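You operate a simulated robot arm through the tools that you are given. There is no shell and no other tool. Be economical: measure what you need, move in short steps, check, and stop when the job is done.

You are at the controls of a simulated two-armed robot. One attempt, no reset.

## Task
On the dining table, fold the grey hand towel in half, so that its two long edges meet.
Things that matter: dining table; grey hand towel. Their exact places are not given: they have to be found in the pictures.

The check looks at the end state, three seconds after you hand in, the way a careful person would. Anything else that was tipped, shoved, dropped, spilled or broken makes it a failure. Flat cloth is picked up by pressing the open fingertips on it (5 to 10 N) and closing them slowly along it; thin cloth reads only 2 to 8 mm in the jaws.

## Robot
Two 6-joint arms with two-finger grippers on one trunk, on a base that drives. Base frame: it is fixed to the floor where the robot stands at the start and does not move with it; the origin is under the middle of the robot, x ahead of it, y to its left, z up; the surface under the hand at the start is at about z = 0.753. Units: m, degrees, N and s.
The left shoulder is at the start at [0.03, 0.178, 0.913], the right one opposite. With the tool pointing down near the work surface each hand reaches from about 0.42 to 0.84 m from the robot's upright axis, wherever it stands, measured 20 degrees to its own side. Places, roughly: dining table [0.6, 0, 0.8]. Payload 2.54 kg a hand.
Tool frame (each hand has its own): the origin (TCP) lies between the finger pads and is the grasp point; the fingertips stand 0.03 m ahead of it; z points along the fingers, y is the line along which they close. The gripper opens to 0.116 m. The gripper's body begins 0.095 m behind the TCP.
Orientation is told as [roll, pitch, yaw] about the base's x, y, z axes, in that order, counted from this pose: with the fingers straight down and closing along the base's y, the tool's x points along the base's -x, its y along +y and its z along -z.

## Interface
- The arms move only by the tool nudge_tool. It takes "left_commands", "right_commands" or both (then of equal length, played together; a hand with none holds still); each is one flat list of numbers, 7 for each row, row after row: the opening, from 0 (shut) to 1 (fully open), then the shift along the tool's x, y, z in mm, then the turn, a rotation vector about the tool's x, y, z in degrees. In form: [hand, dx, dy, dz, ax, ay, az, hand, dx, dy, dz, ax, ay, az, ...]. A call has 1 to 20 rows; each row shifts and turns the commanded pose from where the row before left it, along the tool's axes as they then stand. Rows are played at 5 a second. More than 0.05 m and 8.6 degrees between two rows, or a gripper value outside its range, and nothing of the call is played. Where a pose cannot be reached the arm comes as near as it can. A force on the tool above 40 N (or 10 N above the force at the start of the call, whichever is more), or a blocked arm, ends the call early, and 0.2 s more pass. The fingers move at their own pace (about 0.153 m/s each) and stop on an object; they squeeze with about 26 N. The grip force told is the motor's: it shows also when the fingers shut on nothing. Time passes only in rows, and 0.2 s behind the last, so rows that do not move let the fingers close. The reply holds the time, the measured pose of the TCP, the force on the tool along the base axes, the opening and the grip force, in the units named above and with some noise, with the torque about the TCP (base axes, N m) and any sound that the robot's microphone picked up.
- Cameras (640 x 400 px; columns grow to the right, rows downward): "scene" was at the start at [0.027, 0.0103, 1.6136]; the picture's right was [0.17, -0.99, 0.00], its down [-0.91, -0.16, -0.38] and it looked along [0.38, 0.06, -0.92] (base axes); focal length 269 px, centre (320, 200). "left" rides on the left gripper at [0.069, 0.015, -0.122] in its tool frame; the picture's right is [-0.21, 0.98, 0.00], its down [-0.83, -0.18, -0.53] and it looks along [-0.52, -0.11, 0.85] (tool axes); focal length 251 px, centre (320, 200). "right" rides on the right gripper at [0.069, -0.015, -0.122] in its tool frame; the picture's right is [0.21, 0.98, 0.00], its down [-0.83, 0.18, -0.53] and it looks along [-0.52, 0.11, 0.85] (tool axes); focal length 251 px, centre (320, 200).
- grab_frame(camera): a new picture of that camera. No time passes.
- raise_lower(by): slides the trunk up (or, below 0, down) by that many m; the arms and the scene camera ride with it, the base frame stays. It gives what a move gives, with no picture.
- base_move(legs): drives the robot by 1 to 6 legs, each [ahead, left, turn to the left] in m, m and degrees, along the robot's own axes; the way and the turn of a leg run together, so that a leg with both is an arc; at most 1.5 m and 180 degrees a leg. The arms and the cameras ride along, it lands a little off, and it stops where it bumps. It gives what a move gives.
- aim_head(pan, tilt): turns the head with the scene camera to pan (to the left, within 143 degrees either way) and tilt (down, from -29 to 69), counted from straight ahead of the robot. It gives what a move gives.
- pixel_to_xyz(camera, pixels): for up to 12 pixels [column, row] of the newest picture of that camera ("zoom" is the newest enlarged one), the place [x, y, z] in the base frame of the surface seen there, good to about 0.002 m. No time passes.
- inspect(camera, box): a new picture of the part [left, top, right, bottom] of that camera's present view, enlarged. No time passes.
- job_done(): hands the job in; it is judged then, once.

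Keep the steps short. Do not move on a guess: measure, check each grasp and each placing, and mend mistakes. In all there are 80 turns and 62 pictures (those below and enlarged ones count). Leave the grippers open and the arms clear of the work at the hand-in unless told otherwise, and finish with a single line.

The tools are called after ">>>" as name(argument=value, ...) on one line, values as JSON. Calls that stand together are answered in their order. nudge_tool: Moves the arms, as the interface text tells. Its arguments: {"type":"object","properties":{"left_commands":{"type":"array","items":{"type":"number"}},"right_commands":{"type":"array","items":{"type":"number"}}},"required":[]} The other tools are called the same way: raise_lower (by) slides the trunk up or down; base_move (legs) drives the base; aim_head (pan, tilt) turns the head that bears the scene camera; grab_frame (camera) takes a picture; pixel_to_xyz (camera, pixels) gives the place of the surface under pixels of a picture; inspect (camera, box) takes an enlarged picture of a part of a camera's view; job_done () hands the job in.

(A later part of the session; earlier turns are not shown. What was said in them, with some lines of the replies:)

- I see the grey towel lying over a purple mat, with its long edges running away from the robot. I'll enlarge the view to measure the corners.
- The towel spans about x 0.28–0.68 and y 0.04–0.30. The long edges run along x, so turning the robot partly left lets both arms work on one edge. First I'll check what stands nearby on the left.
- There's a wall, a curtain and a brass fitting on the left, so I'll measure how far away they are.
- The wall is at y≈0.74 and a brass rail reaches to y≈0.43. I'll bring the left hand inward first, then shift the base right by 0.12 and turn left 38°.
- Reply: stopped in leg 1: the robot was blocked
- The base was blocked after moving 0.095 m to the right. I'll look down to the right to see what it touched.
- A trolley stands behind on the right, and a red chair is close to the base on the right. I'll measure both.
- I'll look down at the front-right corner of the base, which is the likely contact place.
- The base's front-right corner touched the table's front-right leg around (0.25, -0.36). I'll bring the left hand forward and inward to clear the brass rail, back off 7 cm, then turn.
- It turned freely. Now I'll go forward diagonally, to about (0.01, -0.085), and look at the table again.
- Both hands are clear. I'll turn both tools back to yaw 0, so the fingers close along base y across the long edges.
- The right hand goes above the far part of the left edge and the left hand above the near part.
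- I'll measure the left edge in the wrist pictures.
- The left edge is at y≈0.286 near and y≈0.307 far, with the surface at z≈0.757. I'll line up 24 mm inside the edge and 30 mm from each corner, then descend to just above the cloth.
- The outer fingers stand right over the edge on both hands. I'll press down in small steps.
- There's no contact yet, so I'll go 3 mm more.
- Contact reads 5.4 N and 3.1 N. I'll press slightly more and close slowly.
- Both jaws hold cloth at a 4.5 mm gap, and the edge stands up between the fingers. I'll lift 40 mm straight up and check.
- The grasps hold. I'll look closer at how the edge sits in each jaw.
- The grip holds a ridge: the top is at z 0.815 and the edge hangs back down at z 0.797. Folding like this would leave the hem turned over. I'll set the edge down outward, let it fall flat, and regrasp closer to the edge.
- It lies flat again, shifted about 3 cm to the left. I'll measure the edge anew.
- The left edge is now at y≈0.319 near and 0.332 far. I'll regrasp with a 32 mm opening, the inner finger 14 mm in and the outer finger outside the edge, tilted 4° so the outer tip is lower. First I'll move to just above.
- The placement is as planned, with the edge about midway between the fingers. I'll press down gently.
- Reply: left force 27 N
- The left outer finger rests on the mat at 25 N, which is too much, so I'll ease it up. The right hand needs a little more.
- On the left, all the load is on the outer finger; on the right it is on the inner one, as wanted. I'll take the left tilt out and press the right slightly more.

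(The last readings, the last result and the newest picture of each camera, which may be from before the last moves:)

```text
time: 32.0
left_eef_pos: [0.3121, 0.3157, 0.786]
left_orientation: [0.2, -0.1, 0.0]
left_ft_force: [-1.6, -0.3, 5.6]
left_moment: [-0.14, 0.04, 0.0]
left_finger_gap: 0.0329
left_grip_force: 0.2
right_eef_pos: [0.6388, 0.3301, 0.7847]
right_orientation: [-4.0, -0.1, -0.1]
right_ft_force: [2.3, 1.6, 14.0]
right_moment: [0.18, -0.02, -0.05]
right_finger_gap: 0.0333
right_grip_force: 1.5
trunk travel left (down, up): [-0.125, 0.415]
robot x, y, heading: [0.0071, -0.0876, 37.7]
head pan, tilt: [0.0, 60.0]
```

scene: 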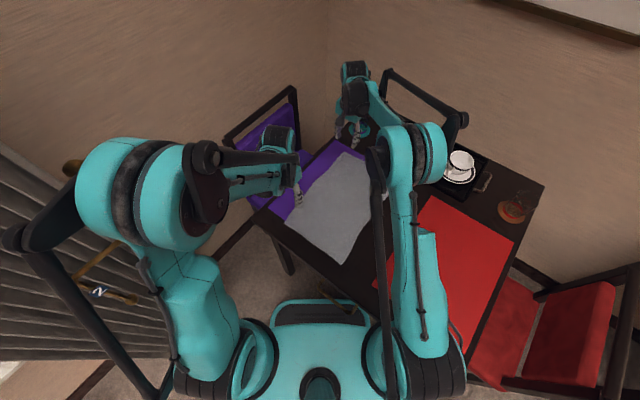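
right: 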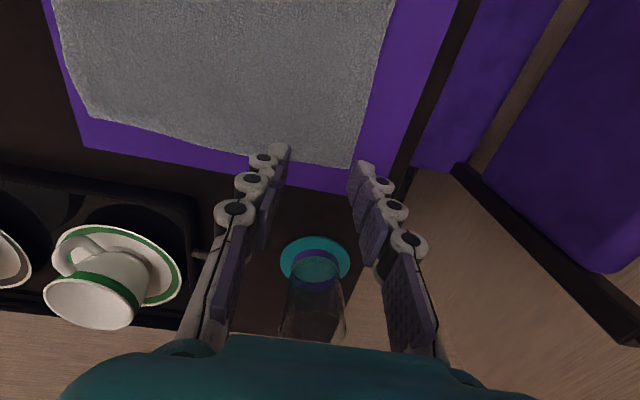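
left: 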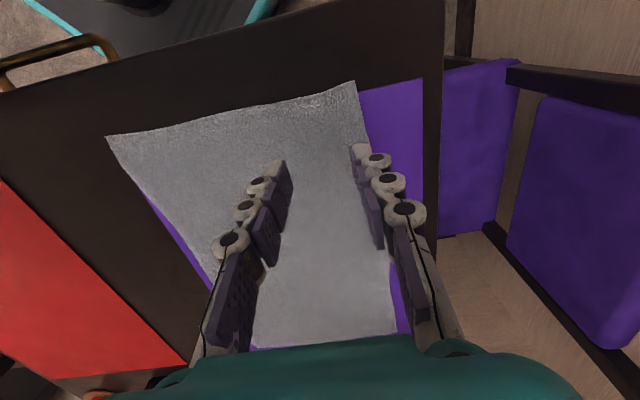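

The left is right now: 5.6 N on the inner finger. I'll ease the right (half the tilt, 0.4 mm up), then close both slowly.

>>> nudge_tool(left_commands=[0.28, 0, 0, 0.2, 0, 0, 0, 0.25, 0, 0, 0, 0, 0, 0, 0.22, 0, 0, 0, 0, 0, 0, 0.19, 0, 0, 0, 0, 0, 0, 0.16, 0, 0, 0, 0, 0, 0, 0.13, 0, 0, 0, 0, 0, 0, 0.1, 0, 0, 0, 0, 0, 0, 0.07, 0, 0, 0, 0, 0, 0, 0.04, 0, 0, 0, 0, 0, 0, 0, 0, 0, 0, 0, 0, 0, 0, 0, 0, 0, 0, 0, 0], right_commands=[0.28, 0, 0, -0.4, -2, 0, 0, 0.25, 0, 0, 0, 0, 0, 0, 0.22, 0, 0, 0, 0, 0, 0, 0.19, 0, 0, 0, 0, 0, 0, 0.16, 0, 0, 0, 0, 0, 0, 0.13, 0, 0, 0, 0, 0, 0, 0.1, 0, 0, 0, 0, 0, 0, 0.07, 0, 0, 0, 0, 0, 0, 0.04, 0, 0, 0, 0, 0, 0, 0, 0, 0, 0, 0, 0, 0, 0, 0, 0, 0, 0, 0, 0])

>>> inspect(camera="right", box=[220, 60, 440, 250])

>>> inspect(camera="left", box=[220, 60, 440, 250])

```text
time: 34.4
left_eef_pos: [0.3124, 0.3161, 0.7852]
left_orientation: [0.0, 0.0, 0.0]
left_ft_force: [-1.6, 0.1, -0.9]
left_moment: [-0.03, 0.05, 0.01]
left_finger_gap: 0.0019
left_grip_force: 20.8
right_eef_pos: [0.6399, 0.3312, 0.7833]
right_orientation: [-2.1, 0.0, 0.0]
right_ft_force: [-1.0, 0.4, 7.0]
right_moment: [-0.09, 0.06, 0.01]
right_finger_gap: 0.0035
right_grip_force: 26.1
trunk travel left (down, up): [-0.125, 0.415]
robot x, y, heading: [0.0042, -0.0871, 37.9]
head pan, tilt: [0.0, 60.0]
```

```text
2.11 times, centred on (330, 155) of right
```

zoom: 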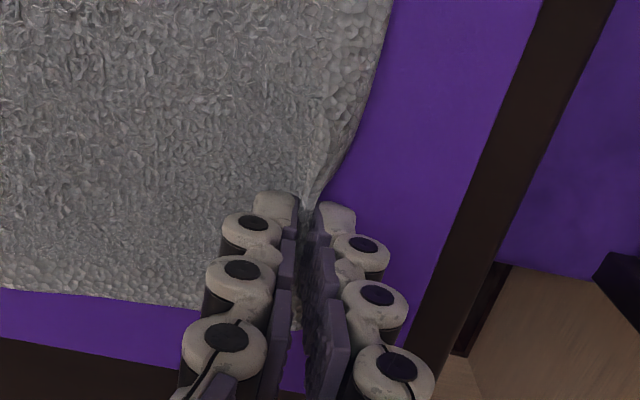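

```text
2.11 times, centred on (330, 155) of left
```

zoom: 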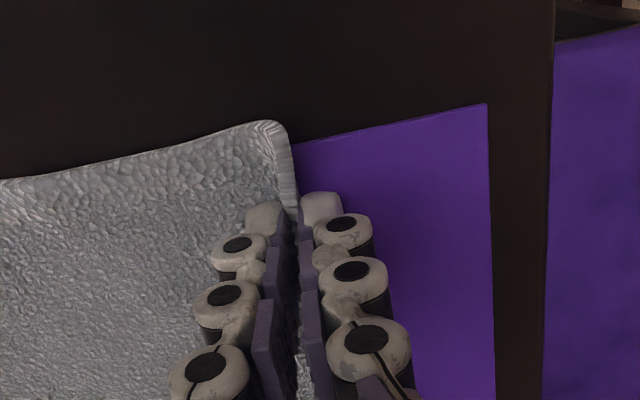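

On the left the jaws hold a single upright layer (1.9 mm); on the right the gap is 3.5 mm. I'll lift 30 mm and check.

>>> nudge_tool(left_commands=[0, 0, 0, -10, 0, 0, 0, 0, 0, 0, -10, 0, 0, 0, 0, 0, 0, -10, 0, 0, 0, 0, 0, 0, 0, 0, 0, 0], right_commands=[0, 0, 0, -10, 0, 0, 0, 0, 0, 0, -10, 0, 0, 0, 0, 0, 0, -10, 0, 0, 0, 0, 0, 0, 0, 0, 0, 0])

>>> inspect(camera="right", box=[220, 60, 440, 250])

>>> inspect(camera="left", box=[220, 60, 440, 250])

```text
time: 35.4
left_eef_pos: [0.3135, 0.316, 0.8157]
left_orientation: [-0.1, -0.1, 0.0]
left_ft_force: [-0.3, -1.0, 0.0]
left_moment: [0.0, 0.05, -0.01]
left_finger_gap: 0.0018
left_grip_force: 21.5
right_eef_pos: [0.6392, 0.3322, 0.8134]
right_orientation: [-2.0, 0.0, 0.1]
right_ft_force: [-0.7, 0.2, -0.6]
right_moment: [-0.01, -0.02, 0.01]
right_finger_gap: 0.0034
right_grip_force: 26.3
trunk travel left (down, up): [-0.125, 0.415]
robot x, y, heading: [0.0058, -0.0868, 37.7]
head pan, tilt: [0.0, 60.0]
```

```text
2.11 times, centred on (330, 155) of right
```

zoom: 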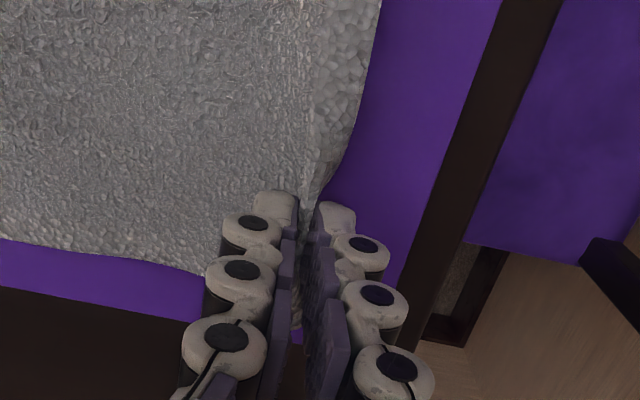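

```text
2.11 times, centred on (330, 155) of left
```

zoom: 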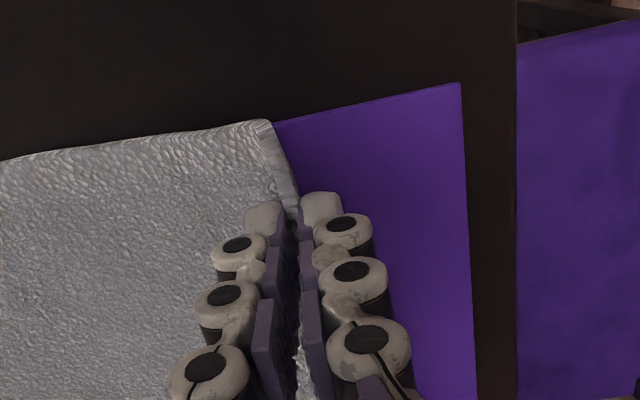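

The left holds the very edge; the right holds it with only a small ridge of about 1 cm. That's good enough to fold. I'll measure where the right (target) edge lies now.

>>> grab_frame(camera="left")

>>> grab_frame(camera="right")

```text
30 pictures are left
```

left: 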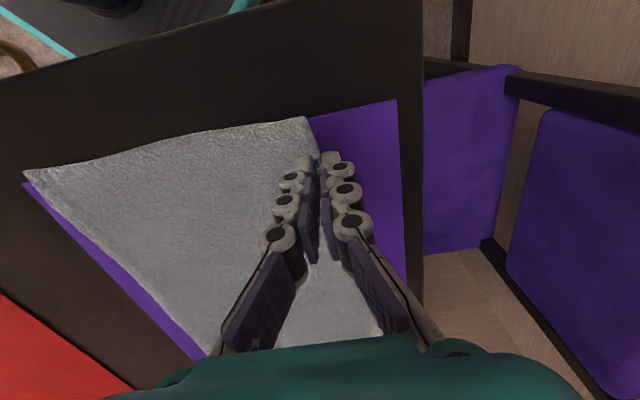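

```text
29 pictures are left
```

right: 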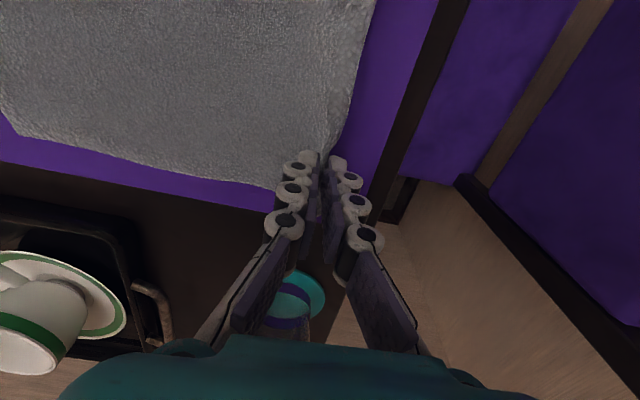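

>>> pixel_to_xyz(camera="left", pixels=[[26, 176], [70, 220], [110, 262], [200, 345], [304, 119]])

>>> pixel_to_xyz(camera="right", pixels=[[20, 133], [5, 100], [265, 185], [333, 150], [355, 80]])

```text
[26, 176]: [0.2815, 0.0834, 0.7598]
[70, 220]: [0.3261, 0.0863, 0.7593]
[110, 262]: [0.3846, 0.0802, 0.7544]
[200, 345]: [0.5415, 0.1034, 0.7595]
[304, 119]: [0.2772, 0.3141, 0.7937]
```

```text
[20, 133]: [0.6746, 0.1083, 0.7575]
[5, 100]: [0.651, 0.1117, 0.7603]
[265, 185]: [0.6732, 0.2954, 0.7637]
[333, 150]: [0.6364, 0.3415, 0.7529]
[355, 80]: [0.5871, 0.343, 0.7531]
```

The target edge is at y≈0.084 near and 0.11 far. I'll carry the edge over in a slow arc, tilting the fingers to point back toward the crease, and stop about 4 cm above the cloth.

>>> nudge_tool(left_commands=[0, 0, -8, -14.5, 0, 0, 0, 0, 0, -8, -14.5, 0, 0, 0, 0, 0, -12.5, -13.5, 0, 0, 0, 0, 0, -12.5, -13.5, 0, 0, 0, 0, 0, -16.5, -9, 0, 0, 0, 0, 0, -16.5, -9, 0, 0, 0, 0, 0, -19.8, -3.9, -3.5, 0, 0, 0, 0, -19.8, -3.9, -3.5, 0, 0, 0, 0, -19.2, 2, -3.5, 0, 0, 0, 0, -19.2, 2, -3.5, 0, 0, 0, 0, -18.5, 5.2, -3.5, 0, 0, 0, 0, -18.5, 5.2, -3.5, 0, 0, 0, 0, -17.3, 7, -3.5, 0, 0, 0, 0, -17.3, 7, -3.5, 0, 0, 0, 0, -14.3, 6.5, -3.5, 0, 0, 0, 0, -14.3, 6.5, -3.5, 0, 0, 0, 0, 0, 0, 0, 0, 0], right_commands=[0, 0, -7, -14.5, 0, 0, 0, 0, 0, -7, -14.5, 0, 0, 0, 0, 0, -11.5, -13.5, 0, 0, 0, 0, 0, -11.5, -13.5, 0, 0, 0, 0, 0, -15, -9, 0, 0, 0, 0, 0, -15, -9, 0, 0, 0, 0, 0, -17.8, -3.9, -4.5, 0, 0, 0, 0, -17.8, -3.9, -4.5, 0, 0, 0, 0, -17.7, 2.2, -3.5, 0, 0, 0, 0, -17.7, 2.2, -3.5, 0, 0, 0, 0, -17.1, 5.5, -3.5, 0, 0, 0, 0, -17.1, 5.5, -3.5, 0, 0, 0, 0, -16.3, 7.3, -3.5, 0, 0, 0, 0, -16.3, 7.3, -3.5, 0, 0, 0, 0, -13.4, 7, -3.5, 0, 0, 0, 0, -13.4, 7, -3.5, 0, 0, 0, 0, 0, 0, 0, 0, 0])

>>> grab_frame(camera="scene")

>>> grab_frame(camera="left")

>>> grab_frame(camera="right")

```text
time: 39.0
left_eef_pos: [0.3153, 0.0854, 0.8185]
left_orientation: [35.1, 0.1, 0.0]
left_ft_force: [-0.3, -0.8, 1.9]
left_moment: [-0.03, -0.02, -0.01]
left_finger_gap: 0.0023
left_grip_force: 26.5
left hand out of reach, approached as far as the arm can: row 16
right_eef_pos: [0.6386, 0.128, 0.8155]
right_orientation: [35.1, -0.1, -0.1]
right_ft_force: [0.0, 0.3, -0.5]
right_moment: [-0.09, 0.0, 0.01]
right_finger_gap: 0.0035
right_grip_force: 26.0
trunk travel left (down, up): [-0.125, 0.415]
robot x, y, heading: [0.007, -0.0863, 38.0]
head pan, tilt: [0.0, 60.0]
```

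```text
28 pictures are left
```

scene: 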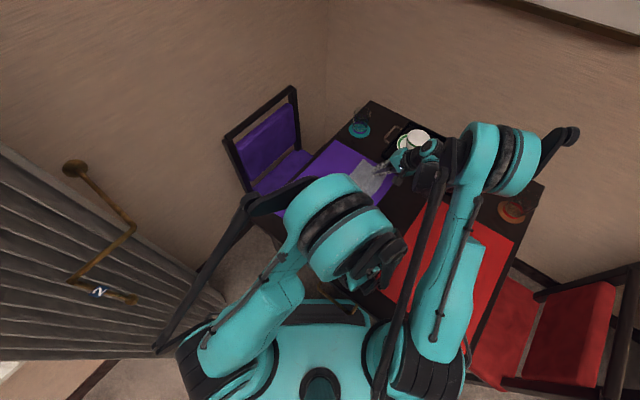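

```text
27 pictures are left
```

left: 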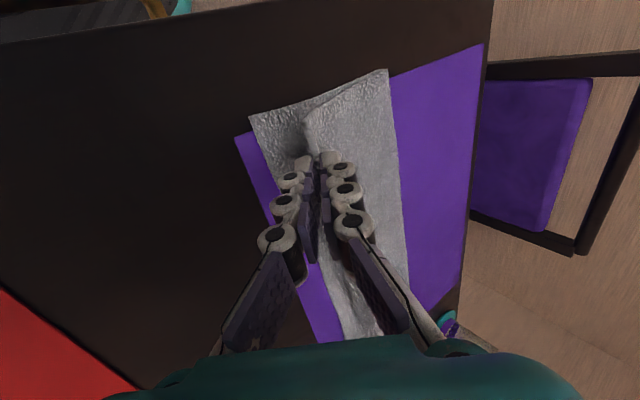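

```text
26 pictures are left
```

right: 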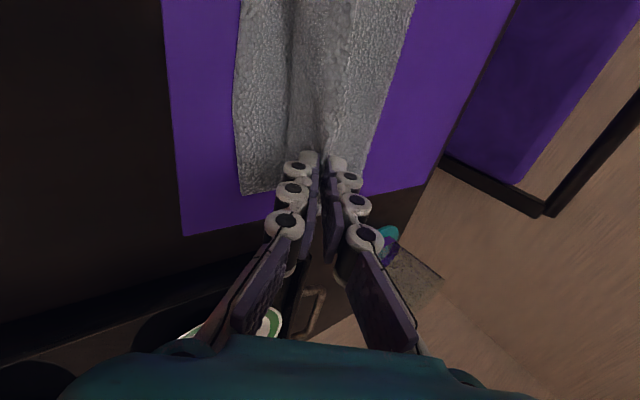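

The fold is coming over cleanly, but the left hand is at its inner reach limit. I'll measure the bottom layer's edge and the held edge.

>>> pixel_to_xyz(camera="left", pixels=[[251, 117], [258, 135], [268, 165], [306, 124], [387, 71], [395, 130], [403, 200]])

>>> pixel_to_xyz(camera="right", pixels=[[243, 190], [236, 120], [238, 60], [360, 160], [380, 110], [300, 60]])

```text
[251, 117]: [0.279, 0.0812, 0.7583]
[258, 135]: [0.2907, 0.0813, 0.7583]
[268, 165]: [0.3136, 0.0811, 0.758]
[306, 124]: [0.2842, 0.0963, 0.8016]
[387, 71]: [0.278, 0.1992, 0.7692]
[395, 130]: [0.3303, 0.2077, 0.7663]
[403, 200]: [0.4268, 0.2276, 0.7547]
```

```text
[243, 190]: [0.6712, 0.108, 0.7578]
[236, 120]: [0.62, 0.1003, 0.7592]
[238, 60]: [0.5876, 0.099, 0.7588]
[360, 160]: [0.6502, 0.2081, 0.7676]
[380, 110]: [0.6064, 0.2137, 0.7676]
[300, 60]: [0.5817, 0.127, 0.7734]
```

The bottom edge is at y 0.081 near and 0.105 far. I'll lower both hands to lay the held edge onto it.

>>> nudge_tool(left_commands=[0, 0, -5.9, 3.2, 0, 0, 0, 0, 0, -5.9, 3.2, 0, 0, 0, 0, 0, -5.9, 3.2, 0, 0, 0, 0, 0, -5.9, 3.2, 0, 0, 0, 0, 0, 0, 0, 0, 0, 0], right_commands=[0, 0, -8.1, 1, 0, 0, 0, 0, 0, -8.1, 1, 0, 0, 0, 0, 0, -8.1, 1, 0, 0, 0, 0, 0, -8.1, 1, 0, 0, 0, 0, 0, 0, 0, 0, 0, 0])

>>> grab_frame(camera="left")

>>> grab_frame(camera="right")

```text
time: 40.2
left_eef_pos: [0.3263, 0.0711, 0.8049]
left_orientation: [34.9, 0.1, 0.1]
left_ft_force: [-0.4, -0.2, 1.9]
left_moment: [-0.06, -0.03, -0.01]
left_finger_gap: 0.002
left_grip_force: 23.8
left hand out of reach, approached as far as the arm can: row 1, 2, 3, 4
right_eef_pos: [0.6395, 0.1041, 0.7943]
right_orientation: [35.0, -0.1, -0.1]
right_ft_force: [0.2, 0.5, -0.1]
right_moment: [-0.06, -0.01, 0.03]
right_finger_gap: 0.0031
right_grip_force: 25.7
trunk travel left (down, up): [-0.125, 0.415]
robot x, y, heading: [0.0058, -0.0894, 38.1]
head pan, tilt: [0.0, 60.0]
```

```text
25 pictures are left
```

left: 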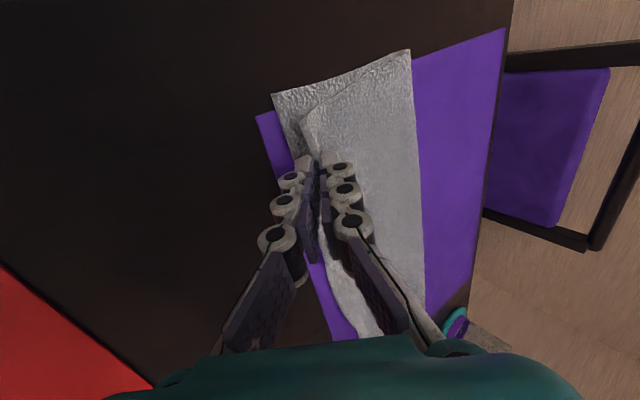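

```text
24 pictures are left
```

right: 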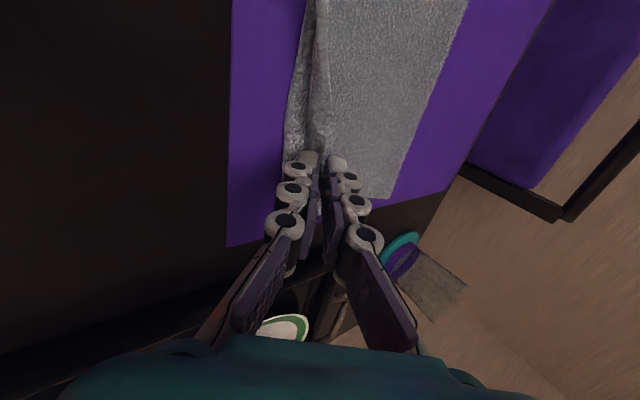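

The left hand can't come close enough to the body and was pushed 13 mm outward. Tipping its wrist away (fingers 12° toward the robot) should free it.

>>> nudge_tool(left_commands=[0, 0, 0, 0, 0, 6, 0, 0, 0, 0, 0, 0, 6, 0, 0, 0, 0, 0, 0, 0, 0, 0, 0, 0, 0, 0, 0, 0])

>>> grab_frame(camera="left")

```text
time: 41.2
left_eef_pos: [0.3281, 0.0708, 0.8048]
left_orientation: [35.6, 9.8, 7.0]
left_ft_force: [0.2, -0.7, 1.4]
left_moment: [-0.01, 0.01, -0.01]
left_finger_gap: 0.0026
left_grip_force: 27.3
right_eef_pos: [0.6388, 0.1032, 0.7931]
right_orientation: [35.1, -0.1, -0.2]
right_ft_force: [0.3, 0.7, 0.9]
right_moment: [-0.06, 0.02, 0.01]
right_finger_gap: 0.0034
right_grip_force: 26.0
trunk travel left (down, up): [-0.125, 0.415]
robot x, y, heading: [0.0116, -0.0888, 38.0]
head pan, tilt: [0.0, 60.0]
```

```text
23 pictures are left
```

left: 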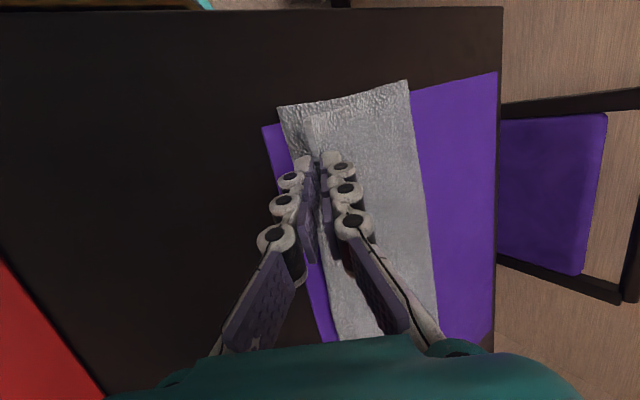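

The pose is reachable again. I'll move the left hand back 15 mm in x and 10 mm down.

>>> nudge_tool(left_commands=[0, 6.4, -2, 6.1, 0, 0, 0, 0, 6.3, -2.1, 6.1, 0, 0, 0, 0, 0, 0, 0, 0, 0, 0])

>>> inspect(camera="left", box=[240, 70, 460, 220])

>>> inspect(camera="right", box=[220, 60, 440, 220])

```text
time: 42.0
left_eef_pos: [0.3125, 0.0744, 0.7963]
left_orientation: [35.6, 9.8, 6.9]
left_ft_force: [1.8, 0.4, -1.0]
left_moment: [0.0, -0.07, -0.05]
left_finger_gap: 0.003
left_grip_force: 24.4
right_eef_pos: [0.6389, 0.1039, 0.7949]
right_orientation: [35.0, 0.0, 0.1]
right_ft_force: [-3.0, -0.6, 0.3]
right_moment: [-0.07, 0.06, 0.05]
right_finger_gap: 0.0032
right_grip_force: 25.2
trunk travel left (down, up): [-0.125, 0.415]
robot x, y, heading: [0.0127, -0.0893, 37.9]
head pan, tilt: [0.0, 60.0]
```

```text
2.67 times, centred on (350, 145) of left
```

zoom: 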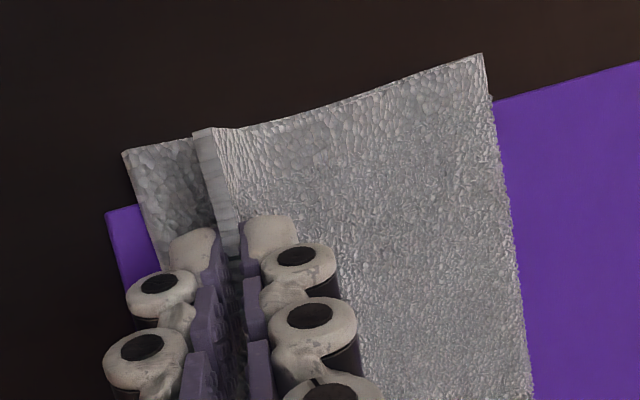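

```text
2.50 times, centred on (330, 140) of right
```

zoom: 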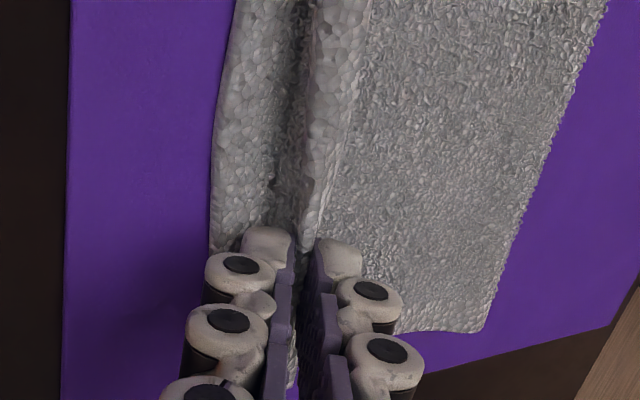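

>>> grab_frame(camera="left")

>>> pixel_to_xyz(camera="left", pixels=[[278, 129], [287, 155], [304, 121], [309, 135], [410, 82], [419, 130]])

>>> pixel_to_xyz(camera="zoom", pixels=[[216, 220], [220, 120], [308, 200], [320, 60], [290, 240], [480, 325], [520, 200]])

```text
20 pictures are left
```

left: 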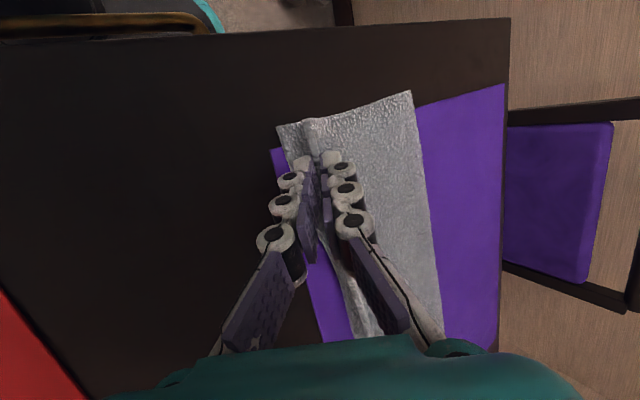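

```text
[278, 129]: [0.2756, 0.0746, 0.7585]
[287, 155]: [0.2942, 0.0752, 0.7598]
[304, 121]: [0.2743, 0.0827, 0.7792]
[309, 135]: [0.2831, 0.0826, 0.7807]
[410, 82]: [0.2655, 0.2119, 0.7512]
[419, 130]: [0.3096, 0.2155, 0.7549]
```

```text
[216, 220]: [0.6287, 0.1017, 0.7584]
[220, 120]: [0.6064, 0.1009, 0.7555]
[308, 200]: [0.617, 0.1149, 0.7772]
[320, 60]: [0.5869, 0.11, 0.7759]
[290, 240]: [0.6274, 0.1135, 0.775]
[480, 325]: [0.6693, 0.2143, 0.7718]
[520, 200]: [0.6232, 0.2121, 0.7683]
```

The held edge is about 8 mm short of the bottom edge on both sides. I'll move both 8 mm further and 4 mm down, open a little with the lower finger staying in place, and draw the fingers out backward.

>>> nudge_tool(left_commands=[0, 0.2, -4.5, -0.7, 0, 0, 0, 0, 0.1, -4.4, -0.6, 0, 0, 0, 0, 0, 0, 0, 0, 0, 0, 0.05, 0, 2, 0, 0, 0, 0, 0.1, 0, 3, 0, 0, 0, 0, 0.13, 0, 2, 0, 0, 0, 0, 0.13, 0, 0, -5, 0, 0, 0, 0.13, 0, 0, -8, 0, 0, 0, 0.13, 0, 0, -10, 0, 0, 0, 0.13, 0, 0, 0, 0, 0, 0], right_commands=[0, 0, -4.5, -0.7, 0, 0, 0, 0, 0, -4.4, -0.6, 0, 0, 0, 0, 0, 0, 0, 0, 0, 0, 0.05, 0, 2, 0, 0, 0, 0, 0.1, 0, 3, 0, 0, 0, 0, 0.13, 0, 2, 0, 0, 0, 0, 0.13, 0, 0, -5, 0, 0, 0, 0.13, 0, 0, -8, 0, 0, 0, 0.13, 0, 0, -10, 0, 0, 0, 0.13, 0, 0, 0, 0, 0, 0])

>>> grab_frame(camera="left")

>>> grab_frame(camera="right")

```text
time: 44.2
left_eef_pos: [0.3148, 0.0574, 0.813]
left_orientation: [35.7, 9.8, 7.0]
left_ft_force: [-0.1, -0.1, 0.6]
left_moment: [0.03, -0.01, 0.01]
left_finger_gap: 0.0151
left_grip_force: 0.0
right_eef_pos: [0.6392, 0.0872, 0.8132]
right_orientation: [35.0, 0.0, 0.0]
right_ft_force: [0.1, -0.8, 0.0]
right_moment: [-0.01, -0.01, -0.02]
right_finger_gap: 0.0149
right_grip_force: 0.1
trunk travel left (down, up): [-0.125, 0.415]
robot x, y, heading: [0.0083, -0.0888, 37.8]
head pan, tilt: [0.0, 60.0]
```

```text
19 pictures are left
```

left: 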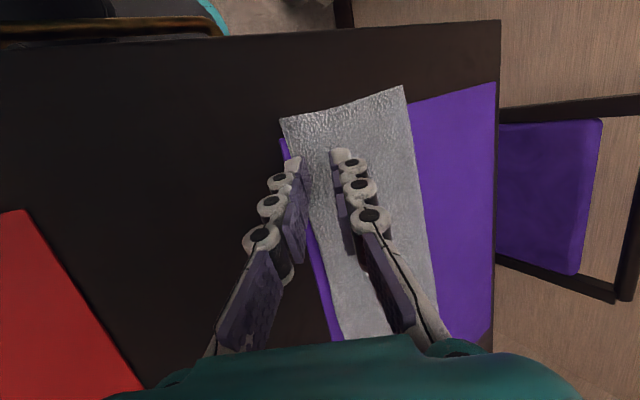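

```text
18 pictures are left
```

right: 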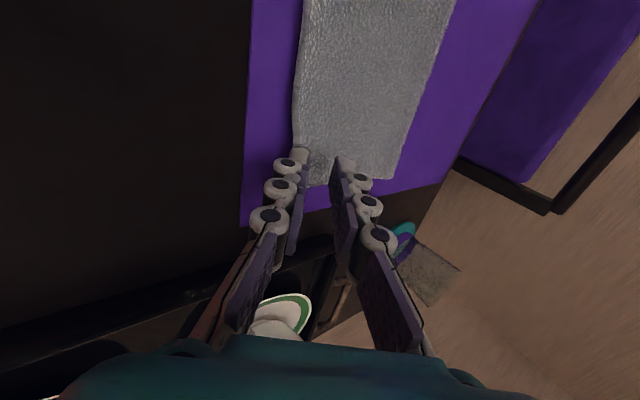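

The towel is released and the edges look aligned. I'll lift both hands straight up to view it.

>>> nudge_tool(left_commands=[0.13, 5.1, 17.2, -24, 0, 0, 0, 0.13, 5.1, 17.2, -24, 0, 0, 0, 0.13, 5.1, 17.2, -24, 0, 0, 0, 0.3, 0, 0, 0, 0, 0, 0], right_commands=[0.13, 0, 17.2, -24.6, 0, 0, 0, 0.13, 0, 17.2, -24.6, 0, 0, 0, 0.13, 0, 17.2, -24.6, 0, 0, 0, 0.3, 0, 0, 0, 0, 0, 0])

>>> grab_frame(camera="left")

>>> grab_frame(camera="right")

```text
time: 45.2
left_eef_pos: [0.3174, 0.0583, 0.9044]
left_orientation: [35.6, 9.8, 6.9]
left_ft_force: [-1.0, -0.1, 0.1]
left_moment: [0.01, 0.01, -0.01]
left_finger_gap: 0.0349
left_grip_force: 0.0
right_eef_pos: [0.6391, 0.088, 0.9043]
right_orientation: [35.0, 0.1, -0.2]
right_ft_force: [-0.8, -0.5, -0.6]
right_moment: [0.0, -0.02, 0.01]
right_finger_gap: 0.0347
right_grip_force: 0.2
trunk travel left (down, up): [-0.125, 0.415]
robot x, y, heading: [0.0106, -0.0885, 38.1]
head pan, tilt: [0.0, 60.0]
```

```text
17 pictures are left
```

left: 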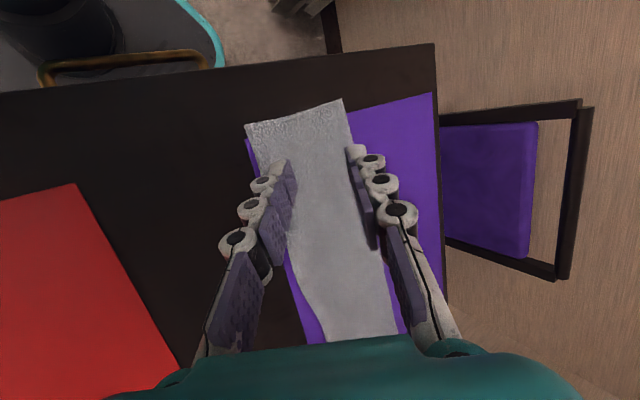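

```text
16 pictures are left
```

right: 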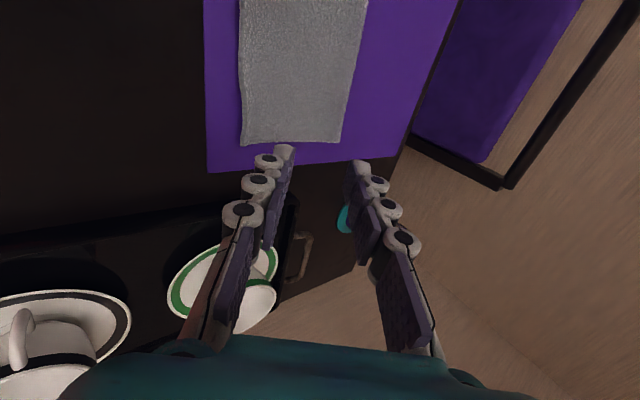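

It looks neatly folded. I'll enlarge the meeting edges in both wrist views and measure them.

>>> inspect(camera="right", box=[200, 0, 400, 160])

>>> inspect(camera="left", box=[220, 90, 420, 345])

>>> pixel_to_xyz(camera="left", pixels=[[248, 127], [254, 150], [258, 165], [300, 290], [310, 310], [341, 102], [380, 260]])

>>> pixel_to_xyz(camera="right", pixels=[[244, 140], [240, 90], [238, 30], [246, 90], [340, 138], [358, 40]])

```text
2.50 times, centred on (300, 80) of right
```

zoom: 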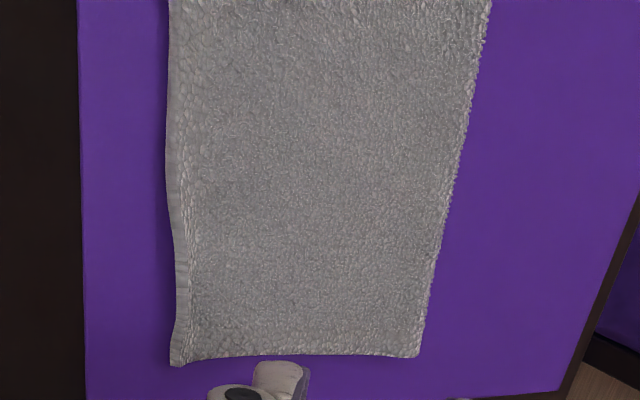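

```text
1.57 times, centred on (320, 218) of left
```

zoom: 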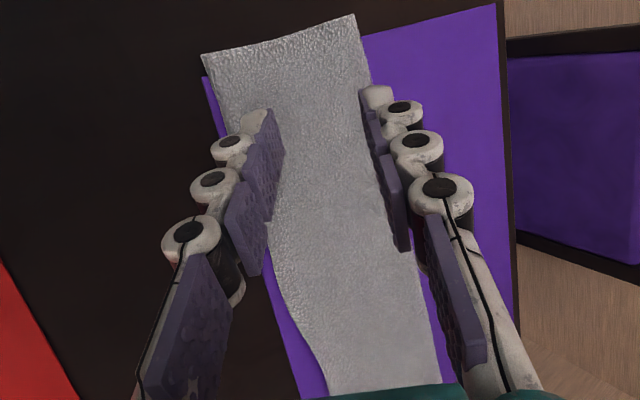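

```text
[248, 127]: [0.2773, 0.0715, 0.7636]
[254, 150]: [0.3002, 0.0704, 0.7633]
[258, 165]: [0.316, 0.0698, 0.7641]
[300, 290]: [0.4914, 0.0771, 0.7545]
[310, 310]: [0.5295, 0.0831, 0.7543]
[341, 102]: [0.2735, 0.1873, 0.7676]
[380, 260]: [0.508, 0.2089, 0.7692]
```

```text
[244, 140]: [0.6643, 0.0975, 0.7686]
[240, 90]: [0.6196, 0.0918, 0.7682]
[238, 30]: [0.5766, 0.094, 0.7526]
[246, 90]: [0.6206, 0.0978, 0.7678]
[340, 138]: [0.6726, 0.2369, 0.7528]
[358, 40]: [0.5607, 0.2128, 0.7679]
```

The edges coincide within a few mm all along, and the folded width is about 0.12 m. I'll raise both hands well clear, open them, and take a last scene look.

>>> nudge_tool(left_commands=[0.5, 6.8, 23, -32, 0, 0, 0, 0.7, 6.8, 23, -32, 0, 0, 0, 1, 6.8, 23, -32, 0, 0, 0, 1, 0, 0, 0, 0, 0, 0, 1, 0, 0, 0, 0, 0, 0, 1, 0, 0, 0, 0, 0, 0], right_commands=[0.5, 0, 23, -32.8, 0, 0, 0, 0.7, 0, 23, -32.8, 0, 0, 0, 1, 0, 23, -32.8, 0, 0, 0, 1, 0, -32.8, -23, 0, 0, 0, 1, 0, -32.8, -23, 0, 0, 0, 1, 0, 0, 0, 0, 0, 0])

>>> grab_frame(camera="scene")

>>> grab_frame(camera="left")

>>> grab_frame(camera="right")

```text
time: 46.6
left_eef_pos: [0.3177, 0.0575, 1.0225]
left_orientation: [35.6, 9.9, 6.9]
left_ft_force: [-0.3, -0.4, -0.2]
left_moment: [-0.01, -0.01, 0.02]
left_finger_gap: 0.1159
left_grip_force: 0.1
right_eef_pos: [0.6395, 0.007, 1.0226]
right_orientation: [35.0, 0.0, 0.0]
right_ft_force: [0.6, 1.2, -0.5]
right_moment: [-0.02, 0.01, 0.02]
right_finger_gap: 0.1163
right_grip_force: 0.0
trunk travel left (down, up): [-0.125, 0.415]
robot x, y, heading: [0.0066, -0.0885, 37.8]
head pan, tilt: [0.0, 60.0]
```

```text
13 pictures are left
```

scene: 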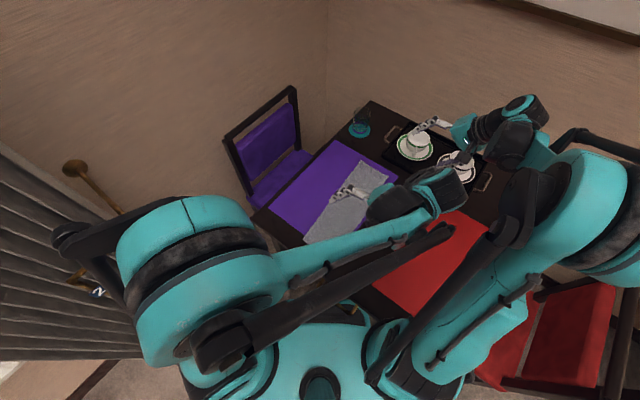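

```text
12 pictures are left
```

left: 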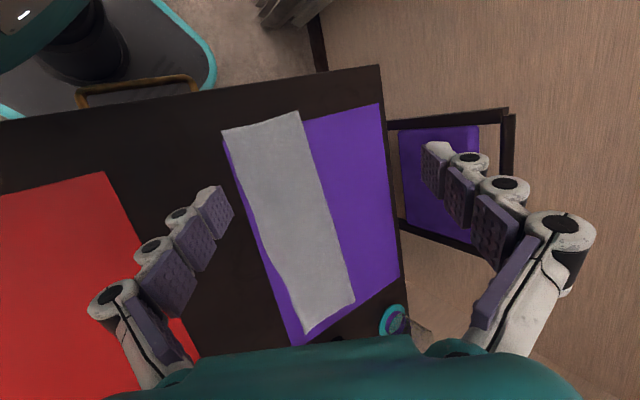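

```text
11 pictures are left
```

right: 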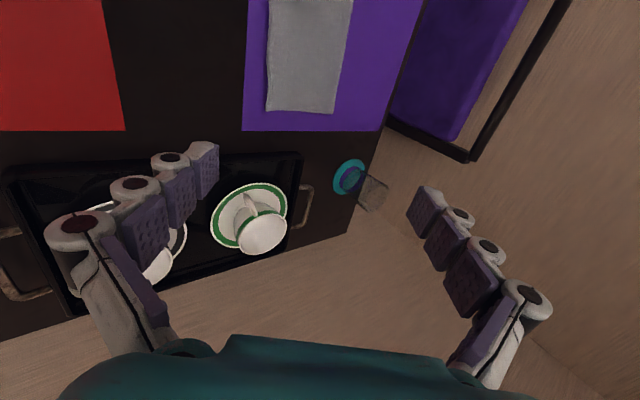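

The towel is folded in half on the table, the cups, tray and glass stand untouched, and both grippers are open and clear. I'm handing in.

>>> job_done()

```text
The job is handed in.
```

The grey hand towel is folded in half on the dining table with its long edges meeting to within about a centimetre, nothing on the table was disturbed (the base bumped the table's front-right leg once while driving), and I've handed the job in.
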